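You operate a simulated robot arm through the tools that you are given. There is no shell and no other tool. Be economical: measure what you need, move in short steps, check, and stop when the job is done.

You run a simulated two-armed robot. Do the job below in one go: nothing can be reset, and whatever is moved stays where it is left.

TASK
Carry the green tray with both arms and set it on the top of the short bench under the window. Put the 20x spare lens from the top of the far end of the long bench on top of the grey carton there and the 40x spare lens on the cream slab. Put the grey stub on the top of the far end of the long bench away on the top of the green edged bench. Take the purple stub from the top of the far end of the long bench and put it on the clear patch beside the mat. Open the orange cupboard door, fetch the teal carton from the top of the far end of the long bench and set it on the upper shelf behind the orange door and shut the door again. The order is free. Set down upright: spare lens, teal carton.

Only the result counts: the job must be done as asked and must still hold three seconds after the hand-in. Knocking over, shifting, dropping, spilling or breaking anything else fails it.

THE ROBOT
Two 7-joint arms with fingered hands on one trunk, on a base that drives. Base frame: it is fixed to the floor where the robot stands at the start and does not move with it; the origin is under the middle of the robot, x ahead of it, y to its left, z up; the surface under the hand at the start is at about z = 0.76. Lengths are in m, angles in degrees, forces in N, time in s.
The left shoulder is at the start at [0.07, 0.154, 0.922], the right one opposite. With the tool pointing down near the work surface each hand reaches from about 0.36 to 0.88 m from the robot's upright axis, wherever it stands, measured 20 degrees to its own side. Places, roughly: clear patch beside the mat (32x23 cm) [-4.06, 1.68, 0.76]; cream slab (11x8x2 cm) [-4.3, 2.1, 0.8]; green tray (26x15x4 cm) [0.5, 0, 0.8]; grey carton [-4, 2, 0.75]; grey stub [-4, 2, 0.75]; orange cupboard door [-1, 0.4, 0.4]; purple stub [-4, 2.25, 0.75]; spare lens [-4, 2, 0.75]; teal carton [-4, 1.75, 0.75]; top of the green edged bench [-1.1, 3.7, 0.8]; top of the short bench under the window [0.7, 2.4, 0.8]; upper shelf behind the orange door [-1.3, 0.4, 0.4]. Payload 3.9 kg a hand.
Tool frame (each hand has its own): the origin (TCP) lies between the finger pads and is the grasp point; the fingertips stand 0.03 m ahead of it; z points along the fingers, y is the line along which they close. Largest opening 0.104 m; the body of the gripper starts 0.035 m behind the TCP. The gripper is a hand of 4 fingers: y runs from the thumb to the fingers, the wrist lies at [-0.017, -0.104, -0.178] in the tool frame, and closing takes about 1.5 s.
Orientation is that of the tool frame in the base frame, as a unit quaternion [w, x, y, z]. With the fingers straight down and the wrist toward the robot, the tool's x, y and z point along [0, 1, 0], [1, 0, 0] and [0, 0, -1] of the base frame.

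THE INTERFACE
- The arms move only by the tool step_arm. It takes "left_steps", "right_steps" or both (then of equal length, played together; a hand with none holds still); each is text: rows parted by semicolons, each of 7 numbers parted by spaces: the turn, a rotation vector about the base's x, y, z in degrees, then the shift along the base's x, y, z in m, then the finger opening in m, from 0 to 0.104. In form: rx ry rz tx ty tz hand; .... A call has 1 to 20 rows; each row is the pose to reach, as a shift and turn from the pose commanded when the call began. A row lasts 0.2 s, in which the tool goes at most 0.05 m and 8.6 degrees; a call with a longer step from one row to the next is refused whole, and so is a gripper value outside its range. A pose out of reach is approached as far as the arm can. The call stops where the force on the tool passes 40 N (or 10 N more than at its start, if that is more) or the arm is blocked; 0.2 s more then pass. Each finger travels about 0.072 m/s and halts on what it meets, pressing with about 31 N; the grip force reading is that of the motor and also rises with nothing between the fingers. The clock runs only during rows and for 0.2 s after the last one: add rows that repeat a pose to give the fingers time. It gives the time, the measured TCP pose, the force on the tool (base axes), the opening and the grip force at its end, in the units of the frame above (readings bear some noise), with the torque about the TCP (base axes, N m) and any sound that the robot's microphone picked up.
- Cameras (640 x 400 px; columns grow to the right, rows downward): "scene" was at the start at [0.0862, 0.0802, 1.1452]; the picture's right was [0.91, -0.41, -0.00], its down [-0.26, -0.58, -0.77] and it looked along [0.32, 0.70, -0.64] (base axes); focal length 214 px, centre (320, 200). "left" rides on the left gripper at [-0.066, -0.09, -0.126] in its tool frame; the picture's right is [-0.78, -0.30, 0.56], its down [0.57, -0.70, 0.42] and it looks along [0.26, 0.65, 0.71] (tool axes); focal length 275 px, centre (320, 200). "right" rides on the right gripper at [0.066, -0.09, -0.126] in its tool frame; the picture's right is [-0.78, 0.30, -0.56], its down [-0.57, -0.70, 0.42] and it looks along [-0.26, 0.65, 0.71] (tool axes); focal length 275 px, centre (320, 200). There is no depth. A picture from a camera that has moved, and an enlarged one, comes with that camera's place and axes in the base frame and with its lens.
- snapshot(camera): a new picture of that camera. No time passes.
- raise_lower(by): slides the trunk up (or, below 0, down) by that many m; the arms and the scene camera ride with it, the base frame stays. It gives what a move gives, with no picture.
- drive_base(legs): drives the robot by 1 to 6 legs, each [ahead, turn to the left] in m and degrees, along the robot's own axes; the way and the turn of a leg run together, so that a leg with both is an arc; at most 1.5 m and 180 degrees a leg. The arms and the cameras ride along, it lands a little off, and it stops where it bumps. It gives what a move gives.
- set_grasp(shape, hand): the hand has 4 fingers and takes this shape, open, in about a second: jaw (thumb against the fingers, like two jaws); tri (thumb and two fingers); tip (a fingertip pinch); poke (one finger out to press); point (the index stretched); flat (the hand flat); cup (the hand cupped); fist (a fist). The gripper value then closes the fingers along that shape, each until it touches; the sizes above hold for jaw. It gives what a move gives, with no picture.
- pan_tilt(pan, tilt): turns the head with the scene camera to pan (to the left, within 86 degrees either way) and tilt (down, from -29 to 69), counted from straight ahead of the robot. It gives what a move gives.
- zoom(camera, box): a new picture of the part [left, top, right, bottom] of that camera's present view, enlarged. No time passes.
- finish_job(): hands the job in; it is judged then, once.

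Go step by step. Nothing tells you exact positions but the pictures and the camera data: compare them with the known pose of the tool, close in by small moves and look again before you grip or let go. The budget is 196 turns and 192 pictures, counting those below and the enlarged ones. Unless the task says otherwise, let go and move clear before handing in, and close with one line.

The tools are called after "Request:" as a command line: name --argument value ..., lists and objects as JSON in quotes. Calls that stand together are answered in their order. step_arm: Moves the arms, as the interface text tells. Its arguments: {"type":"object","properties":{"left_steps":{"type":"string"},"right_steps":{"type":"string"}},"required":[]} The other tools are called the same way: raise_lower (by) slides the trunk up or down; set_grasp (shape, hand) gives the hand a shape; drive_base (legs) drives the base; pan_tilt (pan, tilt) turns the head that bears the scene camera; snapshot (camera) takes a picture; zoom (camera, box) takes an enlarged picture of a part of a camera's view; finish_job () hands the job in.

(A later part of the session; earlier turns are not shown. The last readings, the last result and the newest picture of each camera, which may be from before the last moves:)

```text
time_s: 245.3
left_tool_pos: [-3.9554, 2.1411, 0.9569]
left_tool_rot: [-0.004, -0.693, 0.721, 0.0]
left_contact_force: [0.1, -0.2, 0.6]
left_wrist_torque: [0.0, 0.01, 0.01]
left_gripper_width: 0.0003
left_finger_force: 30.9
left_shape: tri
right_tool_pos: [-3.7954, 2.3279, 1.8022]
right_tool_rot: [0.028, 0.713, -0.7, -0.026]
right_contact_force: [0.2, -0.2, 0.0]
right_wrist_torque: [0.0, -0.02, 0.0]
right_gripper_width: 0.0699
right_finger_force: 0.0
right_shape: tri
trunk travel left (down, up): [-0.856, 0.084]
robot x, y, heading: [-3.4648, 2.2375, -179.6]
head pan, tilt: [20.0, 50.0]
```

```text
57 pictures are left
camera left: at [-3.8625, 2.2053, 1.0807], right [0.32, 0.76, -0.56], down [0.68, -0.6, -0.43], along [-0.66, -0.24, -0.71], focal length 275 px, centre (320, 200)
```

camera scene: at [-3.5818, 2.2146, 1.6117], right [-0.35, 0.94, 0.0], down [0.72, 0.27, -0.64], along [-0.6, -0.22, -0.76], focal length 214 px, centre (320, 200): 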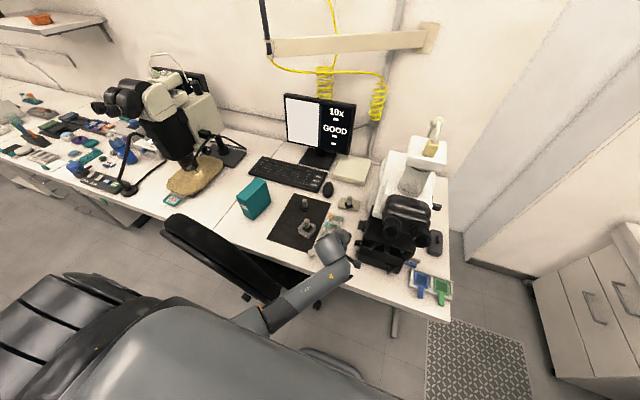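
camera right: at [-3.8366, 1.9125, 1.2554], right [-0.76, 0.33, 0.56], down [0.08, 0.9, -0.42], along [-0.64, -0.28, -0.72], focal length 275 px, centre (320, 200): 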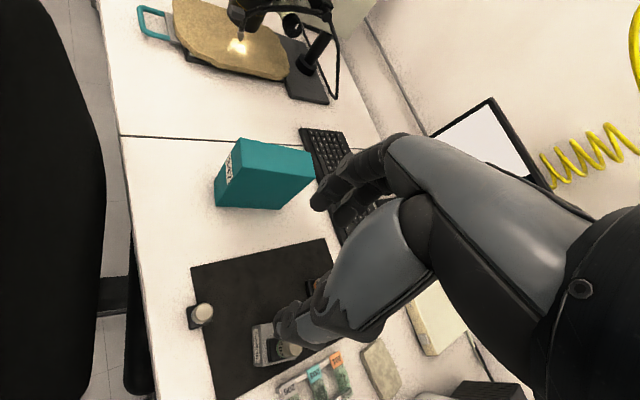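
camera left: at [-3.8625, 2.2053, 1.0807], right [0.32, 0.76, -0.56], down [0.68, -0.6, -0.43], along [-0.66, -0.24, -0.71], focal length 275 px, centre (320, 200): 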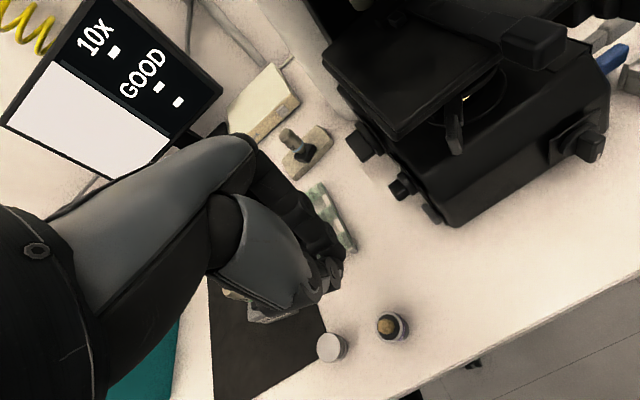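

The fingers closed without the stub and nudged it; it is still upright. I'll re-measure it from closer.

Request:
step_arm --left_steps "0 0 0 0.01 -0.02 -0.03 0.04;0 0 0 0.015 -0.025 -0.06 0.07;0 0 0 0.015 -0.025 -0.09 0.07;0 0 0 0.015 -0.025 -0.09 0.07"

Request:
snapshot --camera "left"

Request:
zoom --camera "scene" --box '[280, 200, 380, 300]'

```text
time_s: 246.3
left_tool_pos: [-3.9405, 2.1153, 0.8663]
left_tool_rot: [-0.004, -0.694, 0.72, 0.0]
left_contact_force: [-0.4, 0.7, -0.6]
left_wrist_torque: [-0.04, 0.01, 0.0]
left_gripper_width: 0.0693
left_finger_force: 0.0
left_shape: tri
right_tool_pos: [-3.7971, 2.329, 1.8034]
right_tool_rot: [0.028, 0.714, -0.7, -0.026]
right_contact_force: [-0.4, 0.2, 0.2]
right_wrist_torque: [0.0, -0.03, -0.03]
right_gripper_width: 0.0699
right_finger_force: 0.1
right_shape: tri
trunk travel left (down, up): [-0.856, 0.084]
robot x, y, heading: [-3.4609, 2.2354, -179.8]
head pan, tilt: [20.0, 50.0]
```

```text
56 pictures are left
camera left: at [-3.8474, 2.1795, 0.9907], right [0.32, 0.76, -0.56], down [0.68, -0.6, -0.43], along [-0.66, -0.24, -0.71], focal length 275 px, centre (320, 200)
```

left: 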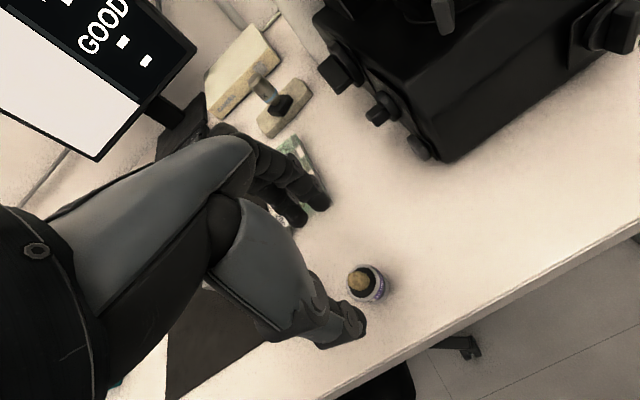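

```text
4.00 times, centred on (330, 250) of scene
camera zoom: at [-3.5854, 2.2136, 1.6112], right [-0.35, 0.94, 0.0], down [0.72, 0.27, -0.64], along [-0.6, -0.22, -0.77], focal length 858 px, centre (280, 0)
```

zoom: 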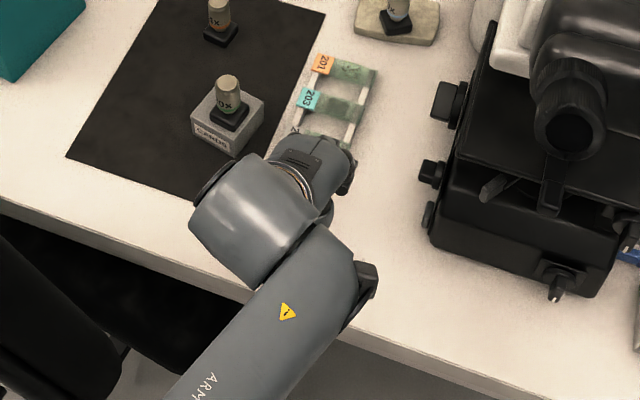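

Request:
step_arm --left_steps "0 0 0 0.001 -0.004 -0.03 0.07;0 0 0 0.001 -0.004 -0.06 0.07;0 0 0 0.001 -0.004 -0.076 0.07;0 0 0 0.001 -0.004 -0.076 0.06;0 0 0 0.001 -0.004 -0.076 0.05;0 0 0 0.001 -0.004 -0.076 0.04;0 0 0 0.001 -0.004 -0.076 0.04"

Request:
zoom --camera "left" --box '[240, 170, 460, 350]'

```text
time_s: 247.9
left_tool_pos: [-3.9382, 2.1108, 0.7907]
left_tool_rot: [-0.005, -0.694, 0.72, 0.001]
left_contact_force: [0.9, 0.3, 4.0]
left_wrist_torque: [0.03, 0.01, 0.0]
left_gripper_width: 0.0172
left_finger_force: 22.3
left_shape: tri
right_tool_pos: [-3.7963, 2.3269, 1.802]
right_tool_rot: [0.028, 0.712, -0.701, -0.026]
right_contact_force: [0.9, 0.1, 0.7]
right_wrist_torque: [-0.02, 0.0, -0.01]
right_gripper_width: 0.07
right_finger_force: 0.1
right_shape: tri
trunk travel left (down, up): [-0.856, 0.084]
robot x, y, heading: [-3.4646, 2.2407, -179.6]
head pan, tilt: [20.0, 50.0]
```

```text
2.22 times, centred on (350, 260) of left
camera zoom: at [-3.845, 2.1738, 0.9152], right [0.32, 0.76, -0.56], down [0.68, -0.6, -0.43], along [-0.66, -0.24, -0.71], focal length 612 px, centre (253, 67)
```

zoom: 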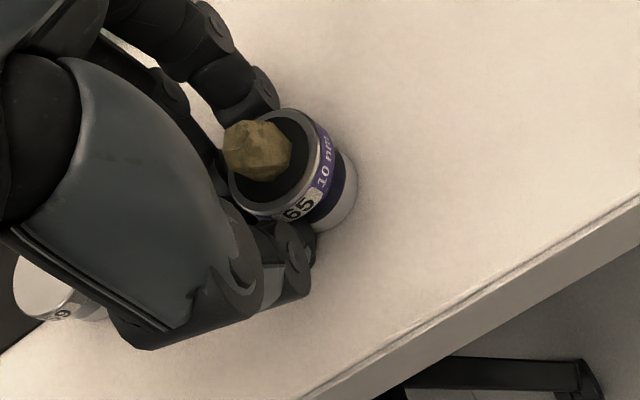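

Request:
step_arm --left_steps "0 0 0 0 0 0 0.055;0 0 0 0 0 0 0.07;0 0 0 0 0 0 0.07;0 0 0 0.003 0.007 0 0.07;0 0 0 0.003 0.007 0 0.055;0 0 0 0.003 0.007 0 0.04;0 0 0 0.003 0.007 0 0.025;0 0 0 0.003 0.007 0 0.01;0 0 0 0.003 0.007 0 0.0;0 0 0 0.003 0.007 0 0.0"

Request:
zoom --camera "left" --box '[240, 170, 460, 350]'

```text
time_s: 250.1
left_tool_pos: [-3.9367, 2.1182, 0.7929]
left_tool_rot: [-0.004, -0.694, 0.72, 0.001]
left_contact_force: [0.9, -0.1, 4.1]
left_wrist_torque: [0.11, 0.01, -0.02]
left_gripper_width: 0.0123
left_finger_force: 31.3
left_shape: tri
right_tool_pos: [-3.7941, 2.3274, 1.8029]
right_tool_rot: [0.028, 0.712, -0.701, -0.026]
right_contact_force: [0.1, -0.7, 0.6]
right_wrist_torque: [0.01, -0.01, -0.02]
right_gripper_width: 0.0701
right_finger_force: 0.1
right_shape: tri
trunk travel left (down, up): [-0.856, 0.084]
robot x, y, heading: [-3.4619, 2.239, -179.2]
head pan, tilt: [20.0, 50.0]
```

```text
2.22 times, centred on (350, 260) of left
camera zoom: at [-3.8425, 2.1814, 0.9157], right [0.32, 0.76, -0.56], down [0.68, -0.6, -0.43], along [-0.66, -0.24, -0.71], focal length 612 px, centre (253, 67)
```

zoom: 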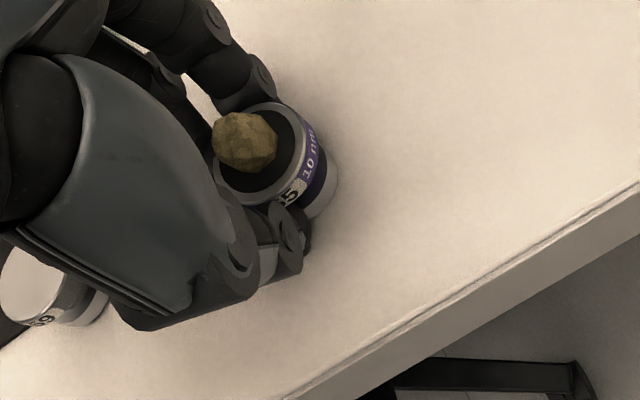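

Now the stub is held centrally between the fingers (0.012 opening reading, upright). I'll lift and check.

Request:
step_arm --left_steps "0 0 0 0 0 0.01 0;0 0 0 0 0 0.03 0;0 0 0 0 0 0.06 0;0 0 0 0 0 0.1 0;0 0 0 -0.01 0 0.14 0"

Request:
snapshot --camera "left"

```text
time_s: 251.3
left_tool_pos: [-3.9459, 2.1157, 0.9307]
left_tool_rot: [-0.002, -0.694, 0.72, 0.001]
left_contact_force: [0.5, -0.4, -0.8]
left_wrist_torque: [0.03, -0.04, 0.01]
left_gripper_width: 0.0113
left_finger_force: 30.7
left_shape: tri
right_tool_pos: [-3.7973, 2.3287, 1.8028]
right_tool_rot: [0.028, 0.712, -0.701, -0.027]
right_contact_force: [0.1, 0.2, 0.4]
right_wrist_torque: [-0.01, 0.0, 0.03]
right_gripper_width: 0.0704
right_finger_force: 0.0
right_shape: tri
trunk travel left (down, up): [-0.856, 0.084]
robot x, y, heading: [-3.4632, 2.2377, -179.7]
head pan, tilt: [20.0, 50.0]
```

```text
52 pictures are left
camera left: at [-3.8529, 2.1794, 1.0549], right [0.32, 0.76, -0.56], down [0.68, -0.6, -0.43], along [-0.66, -0.24, -0.71], focal length 275 px, centre (320, 200)
```

left: 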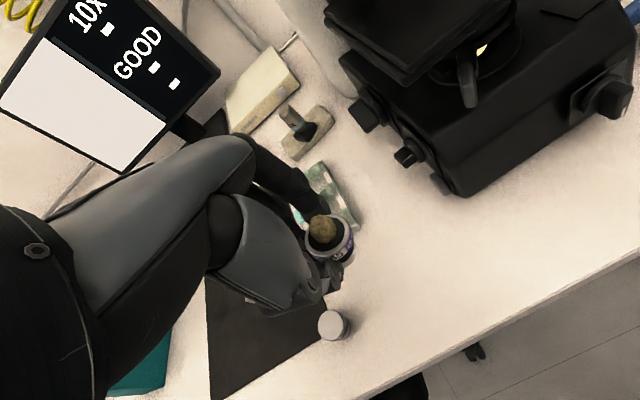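

Request:
step_arm --left_steps "0 0 4 -0.01 -0.03 0.03 0;0 0 8 -0.02 -0.065 0.06 0;0 0 12 -0.035 -0.105 0.07 0;0 0 16 -0.05 -0.145 0.07 0;0 0 20 -0.065 -0.185 0.07 0;0 0 24 -0.08 -0.225 0.07 0;0 0 28 -0.1 -0.265 0.07 0;0 0 30 -0.115 -0.3 0.07 0;0 0 30 -0.124 -0.331 0.05 0;0 0 30 -0.124 -0.331 0.03 0"

Request:
snapshot --camera "left"

Request:
snapshot --camera "scene"

```text
time_s: 253.5
left_tool_pos: [-4.0698, 1.7846, 0.9616]
left_tool_rot: [0.004, 0.856, -0.517, 0.0]
left_contact_force: [-1.0, 0.0, -1.0]
left_wrist_torque: [-0.03, -0.01, 0.0]
left_gripper_width: 0.0112
left_finger_force: 31.5
left_shape: tri
right_tool_pos: [-3.7984, 2.3273, 1.8031]
right_tool_rot: [0.028, 0.713, -0.7, -0.026]
right_contact_force: [0.3, 0.2, -0.4]
right_wrist_torque: [0.0, -0.03, 0.01]
right_gripper_width: 0.07
right_finger_force: 0.1
right_shape: tri
trunk travel left (down, up): [-0.856, 0.084]
robot x, y, heading: [-3.4599, 2.2401, -179.6]
head pan, tilt: [20.0, 50.0]
```

```text
51 pictures are left
camera left: at [-4.021, 1.8858, 1.0857], right [-0.1, 0.82, -0.56], down [0.89, -0.18, -0.43], along [-0.45, -0.54, -0.71], focal length 275 px, centre (320, 200)
```

left: 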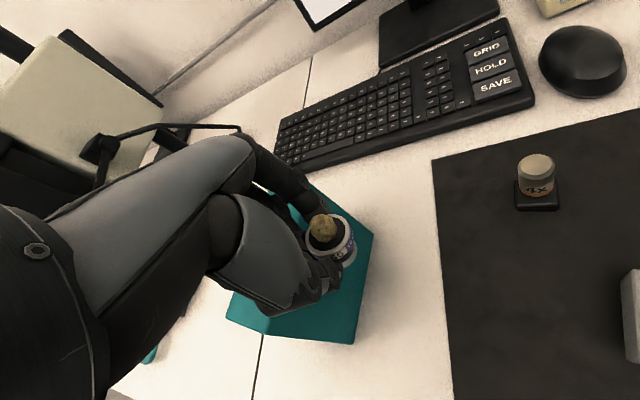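

```text
50 pictures are left
camera scene: at [-3.5857, 2.2133, 1.6112], right [-0.35, 0.94, 0.0], down [0.72, 0.27, -0.64], along [-0.6, -0.22, -0.77], focal length 214 px, centre (320, 200)
```

scene: 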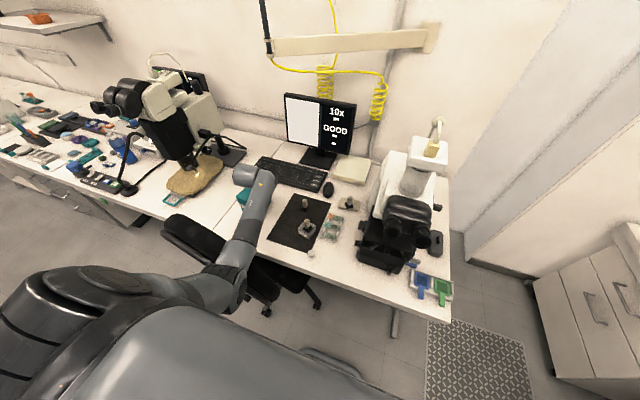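

Request:
step_arm --left_steps "0 0 6 -0.01 0.011 0 0;0 0 6 -0.01 0.011 -0.04 0;0 0 6 -0.01 0.011 -0.08 0;0 0 6 -0.01 0.011 -0.12 0;0 0 6 -0.01 0.011 -0.145 0;0 0 6 -0.01 0.011 -0.145 0"

Request:
snapshot --camera "left"

```text
time_s: 254.9
left_tool_pos: [-4.0797, 1.7973, 0.8155]
left_tool_rot: [0.004, 0.882, -0.471, 0.001]
left_contact_force: [-0.7, -1.0, -0.3]
left_wrist_torque: [-0.02, -0.01, -0.01]
left_gripper_width: 0.0113
left_finger_force: 31.0
left_shape: tri
right_tool_pos: [-3.7963, 2.3266, 1.8019]
right_tool_rot: [0.028, 0.713, -0.701, -0.027]
right_contact_force: [0.9, -0.3, -0.2]
right_wrist_torque: [0.0, 0.02, 0.01]
right_gripper_width: 0.0699
right_finger_force: 0.1
right_shape: tri
trunk travel left (down, up): [-0.856, 0.084]
robot x, y, heading: [-3.4656, 2.2377, -179.6]
head pan, tilt: [20.0, 50.0]
```

```text
49 pictures are left
camera left: at [-4.0415, 1.9033, 0.9395], right [-0.19, 0.8, -0.56], down [0.9, -0.09, -0.43], along [-0.39, -0.59, -0.71], focal length 275 px, centre (320, 200)
```

left: 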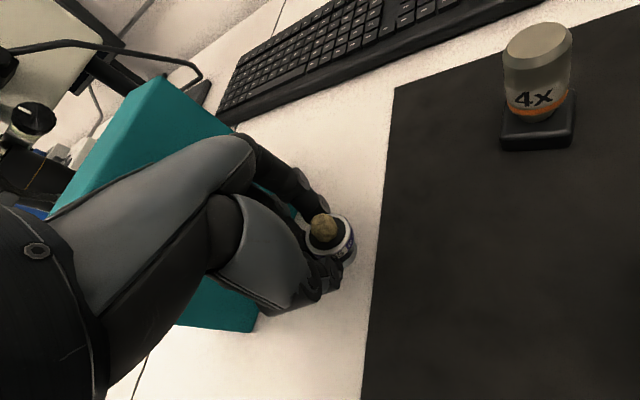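

Request:
step_arm --left_steps "0 0 0 0 -0.002 -0.008 0;0 0 0 0 -0.003 -0.016 0;0 0 0 0 -0.003 -0.02 0;0 0 0 0 -0.003 -0.023 0;0 0 0 0 -0.003 -0.023 0"

Request:
zoom --camera "left" --box '[230, 170, 430, 330]'

```text
time_s: 256.1
left_tool_pos: [-4.0905, 1.799, 0.8142]
left_tool_rot: [0.009, 0.88, -0.474, -0.009]
left_contact_force: [-0.3, -0.1, -0.6]
left_wrist_torque: [0.0, 0.01, 0.0]
left_gripper_width: 0.0112
left_finger_force: 31.0
left_shape: tri
left hand out of reach, approached as far as the arm can: row 2, 3, 4, 5
right_tool_pos: [-3.7975, 2.3279, 1.8018]
right_tool_rot: [0.028, 0.713, -0.7, -0.026]
right_contact_force: [-0.3, 0.0, -0.4]
right_wrist_torque: [0.02, -0.01, -0.02]
right_gripper_width: 0.07
right_finger_force: 0.0
right_shape: tri
trunk travel left (down, up): [-0.856, 0.084]
robot x, y, heading: [-3.4585, 2.2408, -179.7]
head pan, tilt: [20.0, 50.0]
```

```text
2.50 times, centred on (330, 250) of left
camera zoom: at [-4.0487, 1.9046, 0.9374], right [-0.19, 0.81, -0.56], down [0.89, -0.1, -0.45], along [-0.41, -0.58, -0.7], focal length 688 px, centre (295, 75)
```

zoom: 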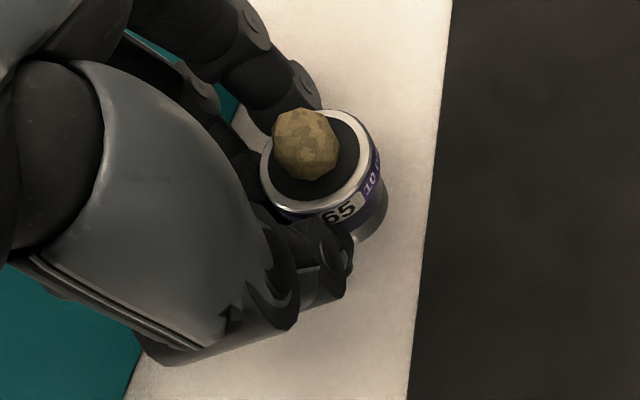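

Request:
raise_lower --by -0.018

Request:
raise_lower --by -0.004

Request:
zoom --camera "left" --box '[230, 170, 430, 330]'

```text
time_s: 256.8
left_tool_pos: [-4.0907, 1.7991, 0.7964]
left_tool_rot: [0.01, 0.88, -0.475, -0.01]
left_contact_force: [-0.1, 0.2, 1.0]
left_wrist_torque: [-0.02, 0.02, 0.02]
left_gripper_width: 0.011
left_finger_force: 30.8
left_shape: tri
right_tool_pos: [-3.7954, 2.3281, 1.785]
right_tool_rot: [0.027, 0.713, -0.7, -0.026]
right_contact_force: [0.2, 0.4, -0.6]
right_wrist_torque: [0.0, 0.0, 0.06]
right_gripper_width: 0.0698
right_finger_force: 0.0
right_shape: tri
trunk travel left (down, up): [-0.838, 0.102]
robot x, y, heading: [-3.4644, 2.2378, -179.7]
head pan, tilt: [20.0, 50.0]
```

```text
time_s: 257.3
left_tool_pos: [-4.0906, 1.7979, 0.7946]
left_tool_rot: [0.011, 0.881, -0.474, -0.011]
left_contact_force: [2.8, -2.7, 11.2]
left_wrist_torque: [0.04, 0.17, 0.06]
left_gripper_width: 0.0117
left_finger_force: 31.0
left_shape: tri
right_tool_pos: [-3.7951, 2.3284, 1.7804]
right_tool_rot: [0.029, 0.713, -0.7, -0.026]
right_contact_force: [-0.6, -0.1, 0.0]
right_wrist_torque: [-0.02, -0.02, 0.02]
right_gripper_width: 0.0701
right_finger_force: 0.1
right_shape: tri
trunk travel left (down, up): [-0.834, 0.106]
robot x, y, heading: [-3.4632, 2.2394, -179.5]
head pan, tilt: [20.0, 50.0]
```

```text
2.50 times, centred on (330, 250) of left
camera zoom: at [-4.0478, 1.9046, 0.9177], right [-0.2, 0.81, -0.56], down [0.89, -0.1, -0.45], along [-0.42, -0.58, -0.7], focal length 688 px, centre (295, 75)
```

zoom: 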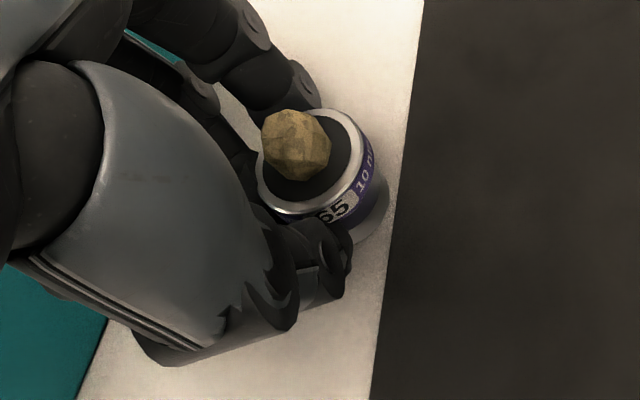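

Request:
raise_lower --by 0.002

Request:
step_arm --left_steps "0 0 0 0 0 0 0.01;0 0 0 0 0 0 0.025;0 0 0 0 0 0 0.04;0 0 0 0 0 0 0.055;0 0 0 0 0 0 0.06;0 0 0 0 0 0 0.06"

Request:
raise_lower --by 0.08

Request:
snapshot --camera "left"

```text
time_s: 257.8
left_tool_pos: [-4.0904, 1.798, 0.7956]
left_tool_rot: [0.01, 0.88, -0.475, -0.009]
left_contact_force: [0.3, -2.5, 6.6]
left_wrist_torque: [-0.06, 0.15, 0.06]
left_gripper_width: 0.0116
left_finger_force: 30.4
left_shape: tri
right_tool_pos: [-3.7955, 2.3292, 1.7828]
right_tool_rot: [0.028, 0.713, -0.7, -0.026]
right_contact_force: [0.1, -0.6, 0.0]
right_wrist_torque: [0.04, 0.04, 0.0]
right_gripper_width: 0.07
right_finger_force: 0.0
right_shape: tri
trunk travel left (down, up): [-0.836, 0.104]
robot x, y, heading: [-3.4635, 2.2351, -179.6]
head pan, tilt: [20.0, 50.0]
```

```text
time_s: 259.2
left_tool_pos: [-4.0899, 1.7992, 0.7936]
left_tool_rot: [0.01, 0.88, -0.475, -0.009]
left_contact_force: [-0.1, 1.3, 1.5]
left_wrist_torque: [0.06, -0.01, 0.03]
left_gripper_width: 0.0602
left_finger_force: 0.1
left_shape: tri
right_tool_pos: [-3.7966, 2.3281, 1.783]
right_tool_rot: [0.028, 0.712, -0.701, -0.027]
right_contact_force: [-0.3, -0.7, 0.3]
right_wrist_torque: [-0.03, 0.0, -0.01]
right_gripper_width: 0.0701
right_finger_force: 0.0
right_shape: tri
trunk travel left (down, up): [-0.836, 0.104]
robot x, y, heading: [-3.4647, 2.2346, -179.7]
head pan, tilt: [20.0, 50.0]
```

```text
time_s: 260.4
left_tool_pos: [-4.0914, 1.7985, 0.8745]
left_tool_rot: [0.009, 0.88, -0.475, -0.008]
left_contact_force: [0.6, 0.0, 0.0]
left_wrist_torque: [-0.02, 0.01, -0.01]
left_gripper_width: 0.0602
left_finger_force: 0.0
left_shape: tri
right_tool_pos: [-3.7968, 2.3277, 1.8618]
right_tool_rot: [0.028, 0.713, -0.7, -0.027]
right_contact_force: [0.3, 0.5, -0.3]
right_wrist_torque: [-0.03, 0.01, 0.0]
right_gripper_width: 0.0699
right_finger_force: 0.1
right_shape: tri
trunk travel left (down, up): [-0.916, 0.024]
robot x, y, heading: [-3.4624, 2.2403, -179.6]
head pan, tilt: [20.0, 50.0]
```

```text
46 pictures are left
camera left: at [-4.0485, 1.9047, 0.9975], right [-0.19, 0.81, -0.56], down [0.89, -0.1, -0.45], along [-0.41, -0.58, -0.7], focal length 275 px, centre (320, 200)
```

left: 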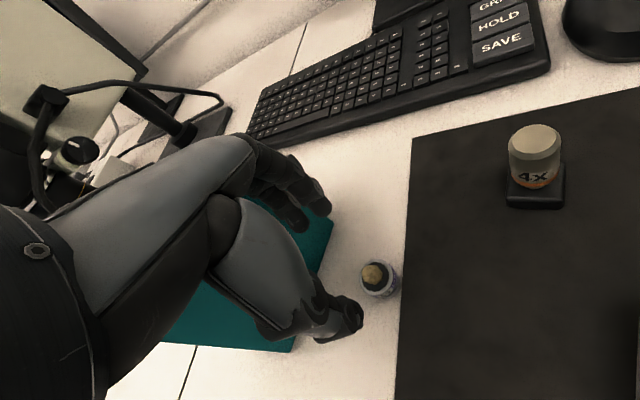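

Request:
step_arm --left_steps "0 0 0 0 0.03 0 0.04;0 0 0 0 0.06 0 0.02;0 0 0 0 0.075 0 0;0 0 0 0 0.075 0 0;0 0 0 0 0.075 0 0"

Request:
raise_lower --by -0.075

Request:
snapshot --camera "left"

```text
time_s: 261.6
left_tool_pos: [-4.0911, 1.8739, 0.8745]
left_tool_rot: [0.009, 0.88, -0.475, -0.009]
left_contact_force: [-0.2, 0.5, 0.2]
left_wrist_torque: [0.0, -0.03, -0.02]
left_gripper_width: 0.0001
left_finger_force: 30.6
left_shape: tri
right_tool_pos: [-3.7955, 2.3279, 1.8619]
right_tool_rot: [0.028, 0.713, -0.7, -0.026]
right_contact_force: [0.1, -0.2, 0.7]
right_wrist_torque: [0.03, -0.01, 0.05]
right_gripper_width: 0.0701
right_finger_force: 0.0
right_shape: tri
trunk travel left (down, up): [-0.916, 0.024]
robot x, y, heading: [-3.4674, 2.2384, -179.5]
head pan, tilt: [20.0, 50.0]
```

```text
time_s: 262.7
left_tool_pos: [-4.0901, 1.8727, 0.7984]
left_tool_rot: [0.008, 0.88, -0.474, -0.009]
left_contact_force: [0.2, 0.0, 0.5]
left_wrist_torque: [-0.01, 0.01, 0.03]
left_gripper_width: 0.0001
left_finger_force: 31.5
left_shape: tri
right_tool_pos: [-3.7969, 2.3266, 1.7886]
right_tool_rot: [0.027, 0.713, -0.7, -0.027]
right_contact_force: [0.1, -0.5, 0.5]
right_wrist_torque: [0.0, -0.02, -0.02]
right_gripper_width: 0.0697
right_finger_force: 0.1
right_shape: tri
trunk travel left (down, up): [-0.841, 0.099]
robot x, y, heading: [-3.464, 2.2389, -179.5]
head pan, tilt: [20.0, 50.0]
```

```text
45 pictures are left
camera left: at [-4.0483, 1.9796, 0.9219], right [-0.19, 0.81, -0.56], down [0.89, -0.1, -0.45], along [-0.41, -0.58, -0.7], focal length 275 px, centre (320, 200)
```

left: 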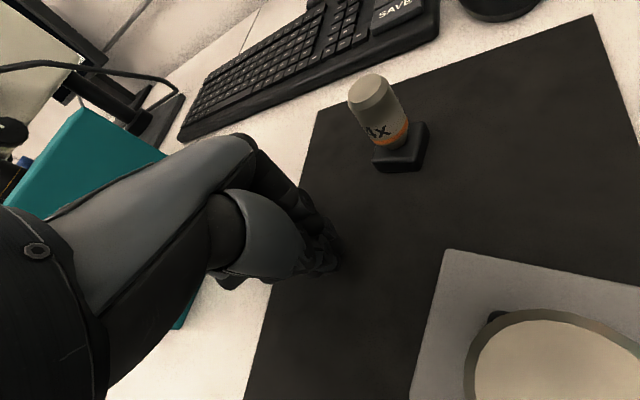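

Request:
step_arm --left_steps "0 0 0 0 -0.01 0 0;0 0 0 0 -0.02 0 0;0 0 0 0 -0.03 0 0;0 0 0 0 -0.037 0 0;0 0 0 0 -0.044 0 0;0 0 0 0 -0.05 0 0;0 0 0 0 -0.055 0 0;0 0 0 0 -0.055 0 0"

Request:
snapshot --camera "left"

```text
time_s: 264.5
left_tool_pos: [-4.0897, 1.8174, 0.7996]
left_tool_rot: [0.009, 0.88, -0.474, -0.009]
left_contact_force: [-0.3, 0.2, 0.2]
left_wrist_torque: [0.01, -0.01, 0.0]
left_gripper_width: 0.0
left_finger_force: 30.7
left_shape: tri
right_tool_pos: [-3.7979, 2.328, 1.7884]
right_tool_rot: [0.028, 0.713, -0.7, -0.026]
right_contact_force: [-0.3, -0.8, 1.5]
right_wrist_torque: [0.02, 0.0, 0.02]
right_gripper_width: 0.0701
right_finger_force: 0.1
right_shape: tri
trunk travel left (down, up): [-0.841, 0.099]
robot x, y, heading: [-3.4598, 2.2394, -179.6]
head pan, tilt: [20.0, 50.0]
```

```text
44 pictures are left
camera left: at [-4.0485, 1.924, 0.9214], right [-0.19, 0.81, -0.56], down [0.89, -0.1, -0.45], along [-0.41, -0.58, -0.7], focal length 275 px, centre (320, 200)
```

left: 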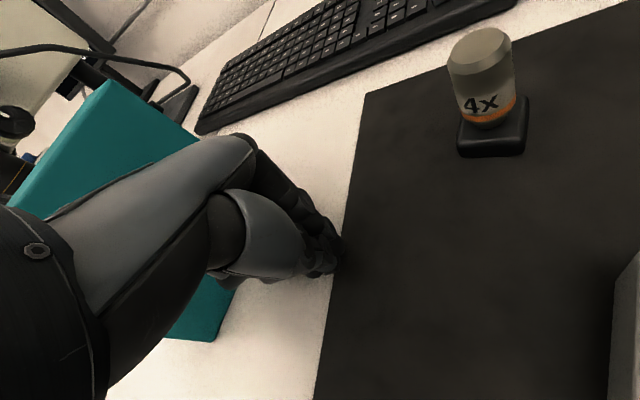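

Request:
step_arm --left_steps "0 0 0 0 -0.006 0 0;0 0 0 0 -0.013 0 0;0 0 0 0 -0.013 0 0;0 0 0 0 0.02 0 0;0 0 0 0 0.02 0.03 0;0 0 0 0 0.02 0.06 0"

Request:
snapshot --camera "left"

```text
time_s: 265.9
left_tool_pos: [-4.0892, 1.8393, 0.8581]
left_tool_rot: [0.009, 0.881, -0.474, -0.009]
left_contact_force: [-0.9, 0.9, 0.1]
left_wrist_torque: [0.03, 0.03, 0.0]
left_gripper_width: 0.0
left_finger_force: 30.9
left_shape: tri
right_tool_pos: [-3.7955, 2.3273, 1.7869]
right_tool_rot: [0.029, 0.713, -0.701, -0.026]
right_contact_force: [-0.2, -0.1, 0.4]
right_wrist_torque: [-0.03, 0.0, -0.02]
right_gripper_width: 0.0697
right_finger_force: 0.1
right_shape: tri
trunk travel left (down, up): [-0.841, 0.099]
robot x, y, heading: [-3.4659, 2.2385, -179.6]
head pan, tilt: [20.0, 50.0]
```

```text
43 pictures are left
camera left: at [-4.0472, 1.9454, 0.9813], right [-0.19, 0.81, -0.56], down [0.89, -0.1, -0.44], along [-0.41, -0.58, -0.7], focal length 275 px, centre (320, 200)
```

left: 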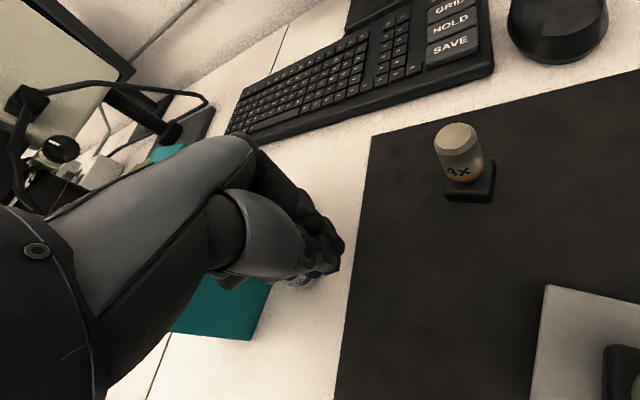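

Request:
step_arm --left_steps "0 0 0 0 0.02 0.04 0;0 0 0 0 0.04 0.08 0.03;0 0 0 0 0.04 0.12 0.06;0 0 0 0.02 0.04 0.15 0.09;0 0 0 0.04 0.04 0.18 0.104"

Request:
snapshot --camera "left"

Request:
zoom --camera "scene" --box '[210, 150, 350, 270]'

```text
time_s: 267.1
left_tool_pos: [-4.0499, 1.8809, 1.0402]
left_tool_rot: [0.01, 0.88, -0.475, -0.01]
left_contact_force: [-0.6, 0.4, 0.1]
left_wrist_torque: [0.0, 0.03, -0.03]
left_gripper_width: 0.1006
left_finger_force: 0.1
left_shape: tri
right_tool_pos: [-3.7937, 2.3289, 1.7884]
right_tool_rot: [0.029, 0.712, -0.701, -0.026]
right_contact_force: [1.1, 0.3, 0.5]
right_wrist_torque: [-0.02, 0.01, -0.02]
right_gripper_width: 0.07
right_finger_force: 0.1
right_shape: tri
trunk travel left (down, up): [-0.841, 0.099]
robot x, y, heading: [-3.4665, 2.2381, -179.6]
head pan, tilt: [20.0, 50.0]
```

```text
42 pictures are left
camera left: at [-4.0074, 1.9869, 1.1637], right [-0.19, 0.81, -0.56], down [0.89, -0.1, -0.45], along [-0.41, -0.58, -0.7], focal length 275 px, centre (320, 200)
```

left: 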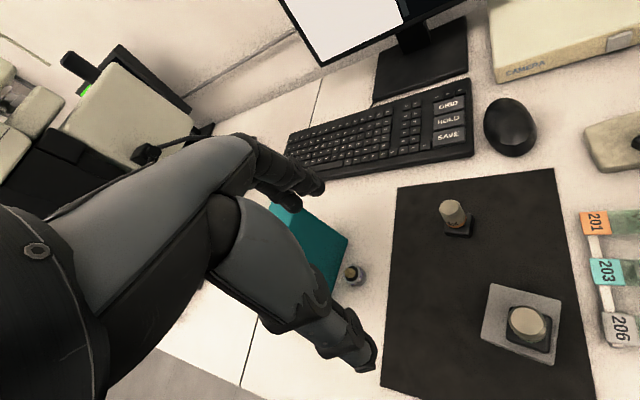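

```text
3.33 times, centred on (280, 210) of scene
camera zoom: at [-3.5834, 2.2147, 1.5964], right [-0.35, 0.94, 0.0], down [0.72, 0.27, -0.64], along [-0.6, -0.22, -0.77], focal length 715 px, centre (453, 167)
```

zoom: 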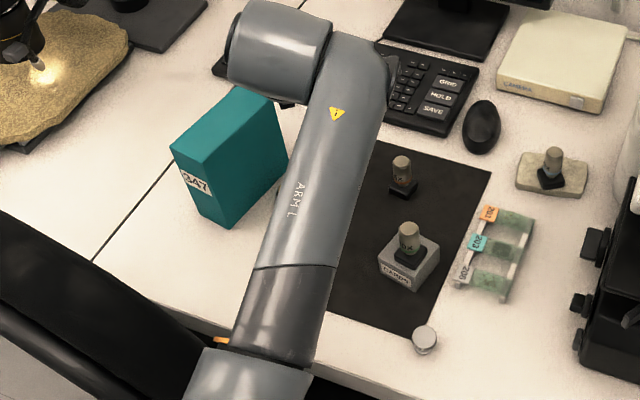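

Purple stub now sits on the clear patch. Next the teal carton: it's 5 cm thick across y, so I need to turn the left hand clockwise; I'll try that high above the bench.

Request:
set_grasp --hand "left" --shape "jaw"

Request:
step_arm --left_steps "0 0 -8 0 -0.005 0.03 0.104;0 0 -16 0 -0.01 0.06 0.104;0 0 -24 0 -0.02 0.09 0.104;0 0 -32 0 -0.03 0.11 0.104;0 0 -40 0 -0.04 0.11 0.104;0 0 -48 0 -0.05 0.11 0.104;0 0 -56 0 -0.06 0.11 0.104;0 0 -64 0 -0.07 0.11 0.104;0 0 -72 0 -0.08 0.11 0.104;0 0 -80 0 -0.09 0.11 0.104;0 0 -88 0 -0.1 0.11 0.104;0 0 -96 0 -0.11 0.11 0.104;0 0 -104 0 -0.12 0.11 0.104;0 0 -112 0 -0.13 0.11 0.104;0 0 -120 0 -0.14 0.11 0.104;0 0 -128 0 -0.15 0.11 0.104;0 0 -134 0 -0.16 0.11 0.104;0 0 -134 0 -0.16 0.11 0.104"

Request:
snapshot --camera "scene"

```text
time_s: 268.0
left_tool_pos: [-4.0527, 1.8796, 1.039]
left_tool_rot: [0.009, 0.88, -0.475, -0.009]
left_contact_force: [0.1, 0.2, 0.2]
left_wrist_torque: [-0.01, -0.02, 0.0]
left_gripper_width: 0.1038
left_finger_force: 0.0
left_shape: jaw
right_tool_pos: [-3.7976, 2.3276, 1.7875]
right_tool_rot: [0.029, 0.713, -0.7, -0.026]
right_contact_force: [-0.5, 0.5, 0.0]
right_wrist_torque: [-0.02, -0.03, -0.02]
right_gripper_width: 0.07
right_finger_force: 0.0
right_shape: tri
trunk travel left (down, up): [-0.841, 0.099]
robot x, y, heading: [-3.4634, 2.237, -179.6]
head pan, tilt: [20.0, 50.0]
```

```text
time_s: 271.8
left_tool_pos: [-4.023, 1.7453, 1.1517]
left_tool_rot: [0.006, 0.094, 0.995, 0.011]
left_contact_force: [-0.5, -0.2, -1.1]
left_wrist_torque: [0.01, 0.02, 0.02]
left_gripper_width: 0.1042
left_finger_force: 0.0
left_shape: jaw
left hand out of reach, approached as far as the arm can: row 16, 17, 18
right_tool_pos: [-3.7992, 2.3294, 1.7869]
right_tool_rot: [0.027, 0.713, -0.7, -0.025]
right_contact_force: [0.0, -0.2, 0.4]
right_wrist_torque: [0.0, -0.02, -0.02]
right_gripper_width: 0.0701
right_finger_force: 0.0
right_shape: tri
trunk travel left (down, up): [-0.841, 0.099]
robot x, y, heading: [-3.4644, 2.237, -179.7]
head pan, tilt: [20.0, 50.0]
```

```text
40 pictures are left
camera scene: at [-3.5871, 2.2143, 1.5961], right [-0.35, 0.94, 0.0], down [0.72, 0.27, -0.64], along [-0.6, -0.22, -0.77], focal length 214 px, centre (320, 200)
```

scene: 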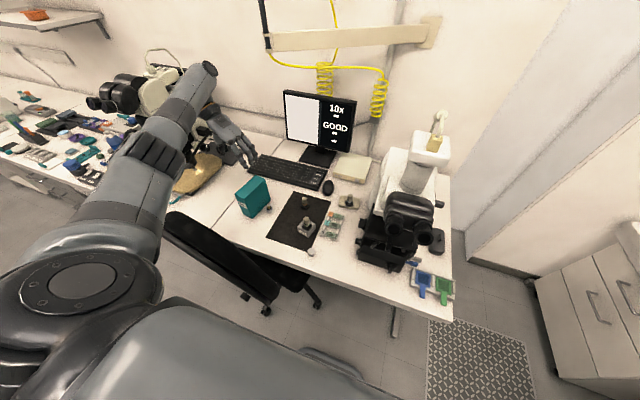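

Request:
raise_lower --by -0.1

Request:
step_arm --left_steps "0 0 0 -0.03 -0.015 0 0.104;0 0 0 -0.06 -0.03 0 0.104;0 0 0 -0.067 -0.04 -0.02 0.104;0 0 0 -0.067 -0.04 -0.02 0.104"

Request:
snapshot --camera "left"

Request:
zoom --camera "scene" --box '[150, 80, 350, 260]'

```text
time_s: 273.1
left_tool_pos: [-4.0216, 1.7441, 1.0521]
left_tool_rot: [0.004, 0.093, 0.996, 0.012]
left_contact_force: [-1.3, 0.3, 0.6]
left_wrist_torque: [0.02, 0.0, 0.0]
left_gripper_width: 0.1039
left_finger_force: 0.0
left_shape: jaw
right_tool_pos: [-3.7967, 2.3279, 1.688]
right_tool_rot: [0.028, 0.712, -0.701, -0.027]
right_contact_force: [-0.1, 0.1, 0.0]
right_wrist_torque: [-0.03, -0.01, 0.01]
right_gripper_width: 0.0698
right_finger_force: 0.0
right_shape: tri
trunk travel left (down, up): [-0.741, 0.199]
robot x, y, heading: [-3.4614, 2.2424, -179.8]
head pan, tilt: [20.0, 50.0]
```

```text
time_s: 274.1
left_tool_pos: [-4.0259, 1.7415, 1.0565]
left_tool_rot: [0.006, 0.094, 0.996, 0.012]
left_contact_force: [-0.3, -0.5, -0.6]
left_wrist_torque: [0.03, -0.02, 0.01]
left_gripper_width: 0.1039
left_finger_force: 0.1
left_shape: jaw
left hand out of reach, approached as far as the arm can: row 1, 2, 3, 4
right_tool_pos: [-3.7979, 2.3283, 1.6875]
right_tool_rot: [0.028, 0.713, -0.7, -0.026]
right_contact_force: [0.3, 0.5, -0.8]
right_wrist_torque: [0.02, 0.0, 0.02]
right_gripper_width: 0.0701
right_finger_force: 0.0
right_shape: tri
trunk travel left (down, up): [-0.741, 0.199]
robot x, y, heading: [-3.4599, 2.2408, -179.4]
head pan, tilt: [20.0, 50.0]
```

```text
39 pictures are left
camera left: at [-3.9801, 1.6386, 1.1786], right [0.71, -0.42, -0.56], down [-0.69, -0.57, -0.45], along [-0.13, 0.7, -0.7], focal length 275 px, centre (320, 200)
```

left: 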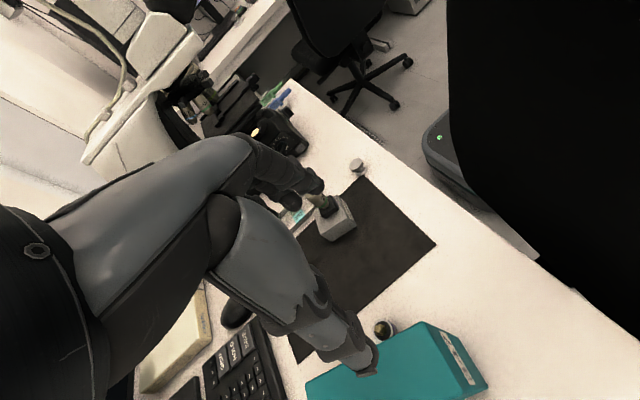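

```text
2.22 times, centred on (250, 170) of scene
camera zoom: at [-3.5858, 2.2139, 1.4962], right [-0.35, 0.94, 0.0], down [0.72, 0.27, -0.64], along [-0.6, -0.22, -0.77], focal length 477 px, centre (476, 267)
```

zoom: 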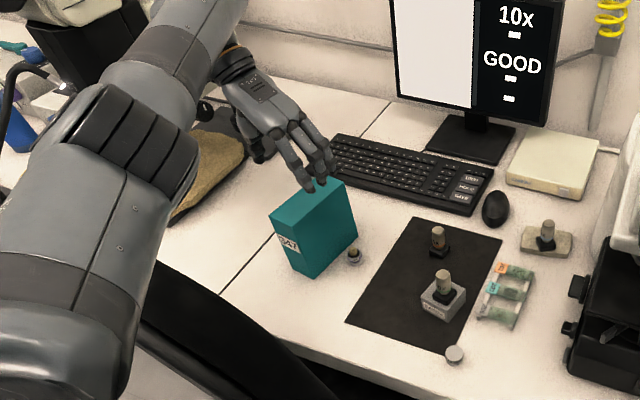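

Request:
raise_lower --by 0.1

Request:
drive_base --legs '[[-0.1, 0], [0, 50], [0.17, 0], [0, -56]]'

```text
time_s: 275.5
left_tool_pos: [-4.0265, 1.7412, 1.156]
left_tool_rot: [0.004, 0.094, 0.995, 0.012]
left_contact_force: [0.4, -0.1, 0.1]
left_wrist_torque: [0.0, -0.01, 0.01]
left_gripper_width: 0.104
left_finger_force: 0.1
left_shape: jaw
right_tool_pos: [-3.7981, 2.3284, 1.7873]
right_tool_rot: [0.027, 0.713, -0.701, -0.026]
right_contact_force: [-0.4, 0.5, 0.5]
right_wrist_torque: [-0.01, 0.01, -0.01]
right_gripper_width: 0.07
right_finger_force: 0.0
right_shape: tri
trunk travel left (down, up): [-0.841, 0.099]
robot x, y, heading: [-3.4604, 2.2368, -179.6]
head pan, tilt: [20.0, 50.0]
```

```text
time_s: 282.4
left_tool_pos: [-4.0829, 1.6735, 1.1544]
left_tool_rot: [0.005, 0.144, 0.99, 0.011]
left_contact_force: [-1.0, -0.2, -0.2]
left_wrist_torque: [-0.03, -0.01, 0.0]
left_gripper_width: 0.1038
left_finger_force: 0.2
left_shape: jaw
right_tool_pos: [-3.7941, 2.232, 1.7882]
right_tool_rot: [-0.028, -0.676, 0.736, 0.028]
right_contact_force: [0.6, -0.1, -0.3]
right_wrist_torque: [-0.01, 0.02, -0.01]
right_gripper_width: 0.0699
right_finger_force: 0.0
right_shape: tri
trunk travel left (down, up): [-0.841, 0.099]
robot x, y, heading: [-3.4689, 2.11, 174.4]
head pan, tilt: [20.0, 50.0]
```

Request:
step_arm --left_steps "0 0 3 -0.003 0.015 -0.02 0.104;0 0 5.6 -0.007 0.0315 -0.05 0.104;0 0 5.6 -0.007 0.0315 -0.09 0.104;0 0 5.6 -0.007 0.0315 -0.13 0.104;0 0 5.6 -0.007 0.0315 -0.17 0.104;0 0 5.6 -0.007 0.0315 -0.2 0.104;0 0 5.6 -0.007 0.0315 -0.2 0.104"

Request:
snapshot --camera "left"

Request:
snapshot --camera "scene"

```text
time_s: 284.0
left_tool_pos: [-4.0613, 1.7211, 0.9706]
left_tool_rot: [0.006, 0.096, 0.995, 0.011]
left_contact_force: [0.3, 1.1, -0.1]
left_wrist_torque: [0.01, -0.04, -0.01]
left_gripper_width: 0.1037
left_finger_force: 0.0
left_shape: jaw
left hand out of reach, approached as far as the arm can: row 4, 5, 6, 7
right_tool_pos: [-3.7965, 2.2345, 1.7868]
right_tool_rot: [-0.026, -0.676, 0.736, 0.027]
right_contact_force: [-0.2, 1.0, -0.4]
right_wrist_torque: [0.0, -0.02, 0.0]
right_gripper_width: 0.0698
right_finger_force: 0.2
right_shape: tri
trunk travel left (down, up): [-0.841, 0.099]
robot x, y, heading: [-3.471, 2.1142, 174.5]
head pan, tilt: [20.0, 50.0]
```

```text
37 pictures are left
camera left: at [-4.0152, 1.6182, 1.0938], right [0.71, -0.43, -0.56], down [-0.69, -0.57, -0.45], along [-0.13, 0.7, -0.7], focal length 275 px, centre (320, 200)
```

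left: 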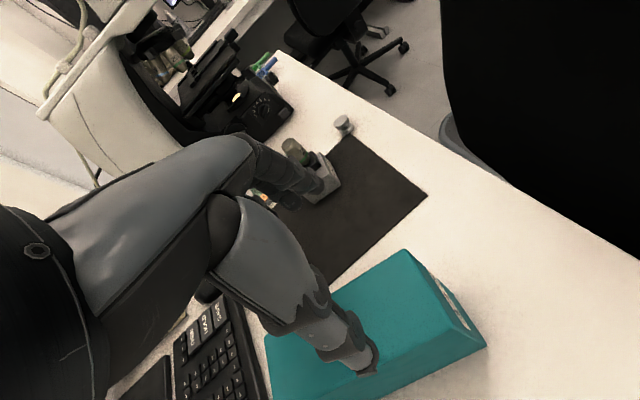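

```text
36 pictures are left
camera scene: at [-3.597, 2.0989, 1.5961], right [-0.25, 0.97, 0.0], down [0.74, 0.19, -0.64], along [-0.62, -0.16, -0.77], focal length 214 px, centre (320, 200)
```

scene: 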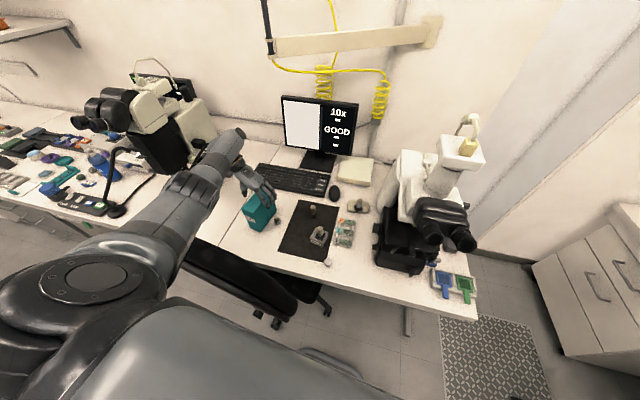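

Request:
raise_lower --by -0.1

```text
time_s: 284.8
left_tool_pos: [-4.062, 1.7152, 0.9246]
left_tool_rot: [-0.006, 0.094, 0.996, 0.002]
left_contact_force: [2.4, -4.4, 29.5]
left_wrist_torque: [-2.3, 0.37, 0.26]
left_gripper_width: 0.1042
left_finger_force: 0.0
left_shape: jaw
right_tool_pos: [-3.7869, 2.2378, 1.7281]
right_tool_rot: [-0.03, -0.677, 0.735, 0.029]
right_contact_force: [0.1, -0.1, 0.7]
right_wrist_torque: [-0.01, 0.04, 0.01]
right_gripper_width: 0.07
right_finger_force: 0.1
right_shape: tri
trunk travel left (down, up): [-0.78, 0.16]
robot x, y, heading: [-3.4727, 2.1087, 175.0]
head pan, tilt: [20.0, 50.0]
stopped: the force on the tool passed its limit at 52 N (the readings are from after the stop); the commanded pose is now the measured one
```

Request:
raise_lower --by 0.04

Request:
step_arm --left_steps "0 0 0 -0.005 -0.01 0 0.104;0 0 0 -0.01 -0.02 0 0.104;0 0 0 -0.01 -0.02 0 0.104"

Request:
snapshot --camera "left"

```text
time_s: 285.7
left_tool_pos: [-4.064, 1.7152, 0.9572]
left_tool_rot: [-0.001, 0.096, 0.995, 0.008]
left_contact_force: [-1.2, -0.1, -0.1]
left_wrist_torque: [-0.01, -0.03, 0.04]
left_gripper_width: 0.104
left_finger_force: 0.0
left_shape: jaw
right_tool_pos: [-3.7926, 2.2319, 1.7667]
right_tool_rot: [-0.028, -0.677, 0.735, 0.029]
right_contact_force: [0.9, -0.2, -0.7]
right_wrist_torque: [0.01, 0.03, 0.0]
right_gripper_width: 0.0701
right_finger_force: 0.0
right_shape: tri
trunk travel left (down, up): [-0.82, 0.12]
robot x, y, heading: [-3.4684, 2.1099, 174.8]
head pan, tilt: [20.0, 50.0]
```

```text
time_s: 286.5
left_tool_pos: [-4.0593, 1.7011, 0.9685]
left_tool_rot: [0.0, 0.094, 0.996, 0.007]
left_contact_force: [-0.2, 0.4, 0.1]
left_wrist_torque: [0.01, 0.01, -0.01]
left_gripper_width: 0.1039
left_finger_force: 0.1
left_shape: jaw
left hand out of reach, approached as far as the arm can: row 1, 2, 3
right_tool_pos: [-3.7932, 2.2327, 1.7666]
right_tool_rot: [-0.027, -0.677, 0.735, 0.027]
right_contact_force: [-0.1, -0.4, -0.2]
right_wrist_torque: [0.01, 0.02, 0.03]
right_gripper_width: 0.07
right_finger_force: 0.0
right_shape: tri
trunk travel left (down, up): [-0.82, 0.12]
robot x, y, heading: [-3.4728, 2.1089, 174.4]
head pan, tilt: [20.0, 50.0]
```

```text
35 pictures are left
camera left: at [-4.0114, 1.5985, 1.091], right [0.71, -0.43, -0.56], down [-0.69, -0.57, -0.43], along [-0.14, 0.7, -0.7], focal length 275 px, centre (320, 200)
```

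left: 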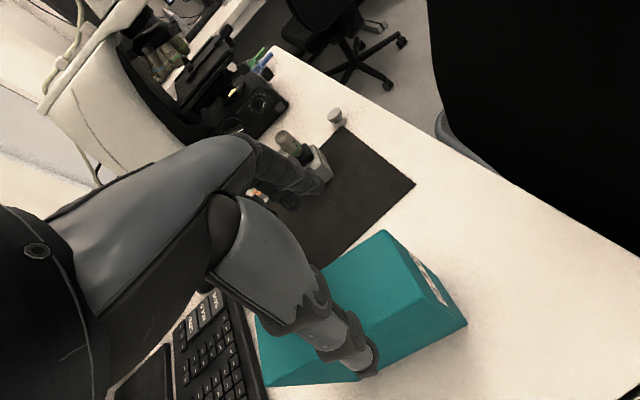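

Request:
raise_lower --by -0.05

Request:
raise_lower --by -0.045

Request:
snapshot --camera "left"

```text
time_s: 287.4
left_tool_pos: [-4.0598, 1.7009, 0.9168]
left_tool_rot: [0.0, 0.095, 0.995, 0.007]
left_contact_force: [-0.6, -0.1, 0.0]
left_wrist_torque: [0.03, -0.01, 0.01]
left_gripper_width: 0.1038
left_finger_force: 0.1
left_shape: jaw
right_tool_pos: [-3.7948, 2.2322, 1.7177]
right_tool_rot: [-0.026, -0.676, 0.736, 0.027]
right_contact_force: [-1.1, 0.0, 0.9]
right_wrist_torque: [-0.01, -0.01, 0.04]
right_gripper_width: 0.0701
right_finger_force: 0.1
right_shape: tri
trunk travel left (down, up): [-0.77, 0.17]
robot x, y, heading: [-3.4711, 2.1121, 174.6]
head pan, tilt: [20.0, 50.0]
```

```text
time_s: 288.3
left_tool_pos: [-4.0598, 1.6992, 0.8777]
left_tool_rot: [-0.003, 0.093, 0.996, 0.005]
left_contact_force: [-0.2, -0.1, 1.5]
left_wrist_torque: [0.01, 0.01, 0.02]
left_gripper_width: 0.1037
left_finger_force: 0.1
left_shape: jaw
right_tool_pos: [-3.7905, 2.2353, 1.6731]
right_tool_rot: [-0.027, -0.677, 0.735, 0.028]
right_contact_force: [-0.2, 1.5, -0.7]
right_wrist_torque: [0.03, -0.02, -0.02]
right_gripper_width: 0.0701
right_finger_force: 0.1
right_shape: tri
trunk travel left (down, up): [-0.725, 0.215]
robot x, y, heading: [-3.4693, 2.1074, 174.6]
head pan, tilt: [20.0, 50.0]
```

```text
34 pictures are left
camera left: at [-4.0103, 1.5989, 1.0018], right [0.7, -0.43, -0.57], down [-0.7, -0.58, -0.43], along [-0.14, 0.69, -0.71], focal length 275 px, centre (320, 200)
```

left: 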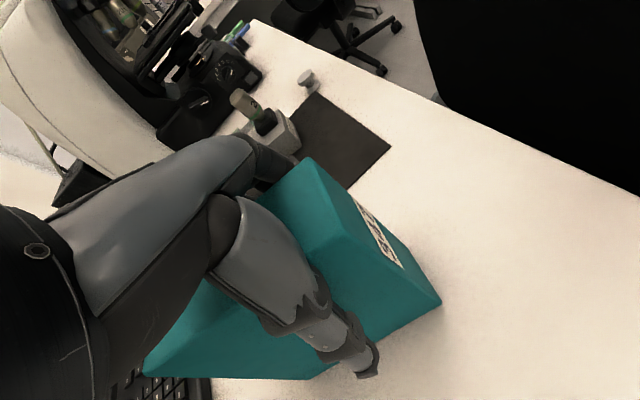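

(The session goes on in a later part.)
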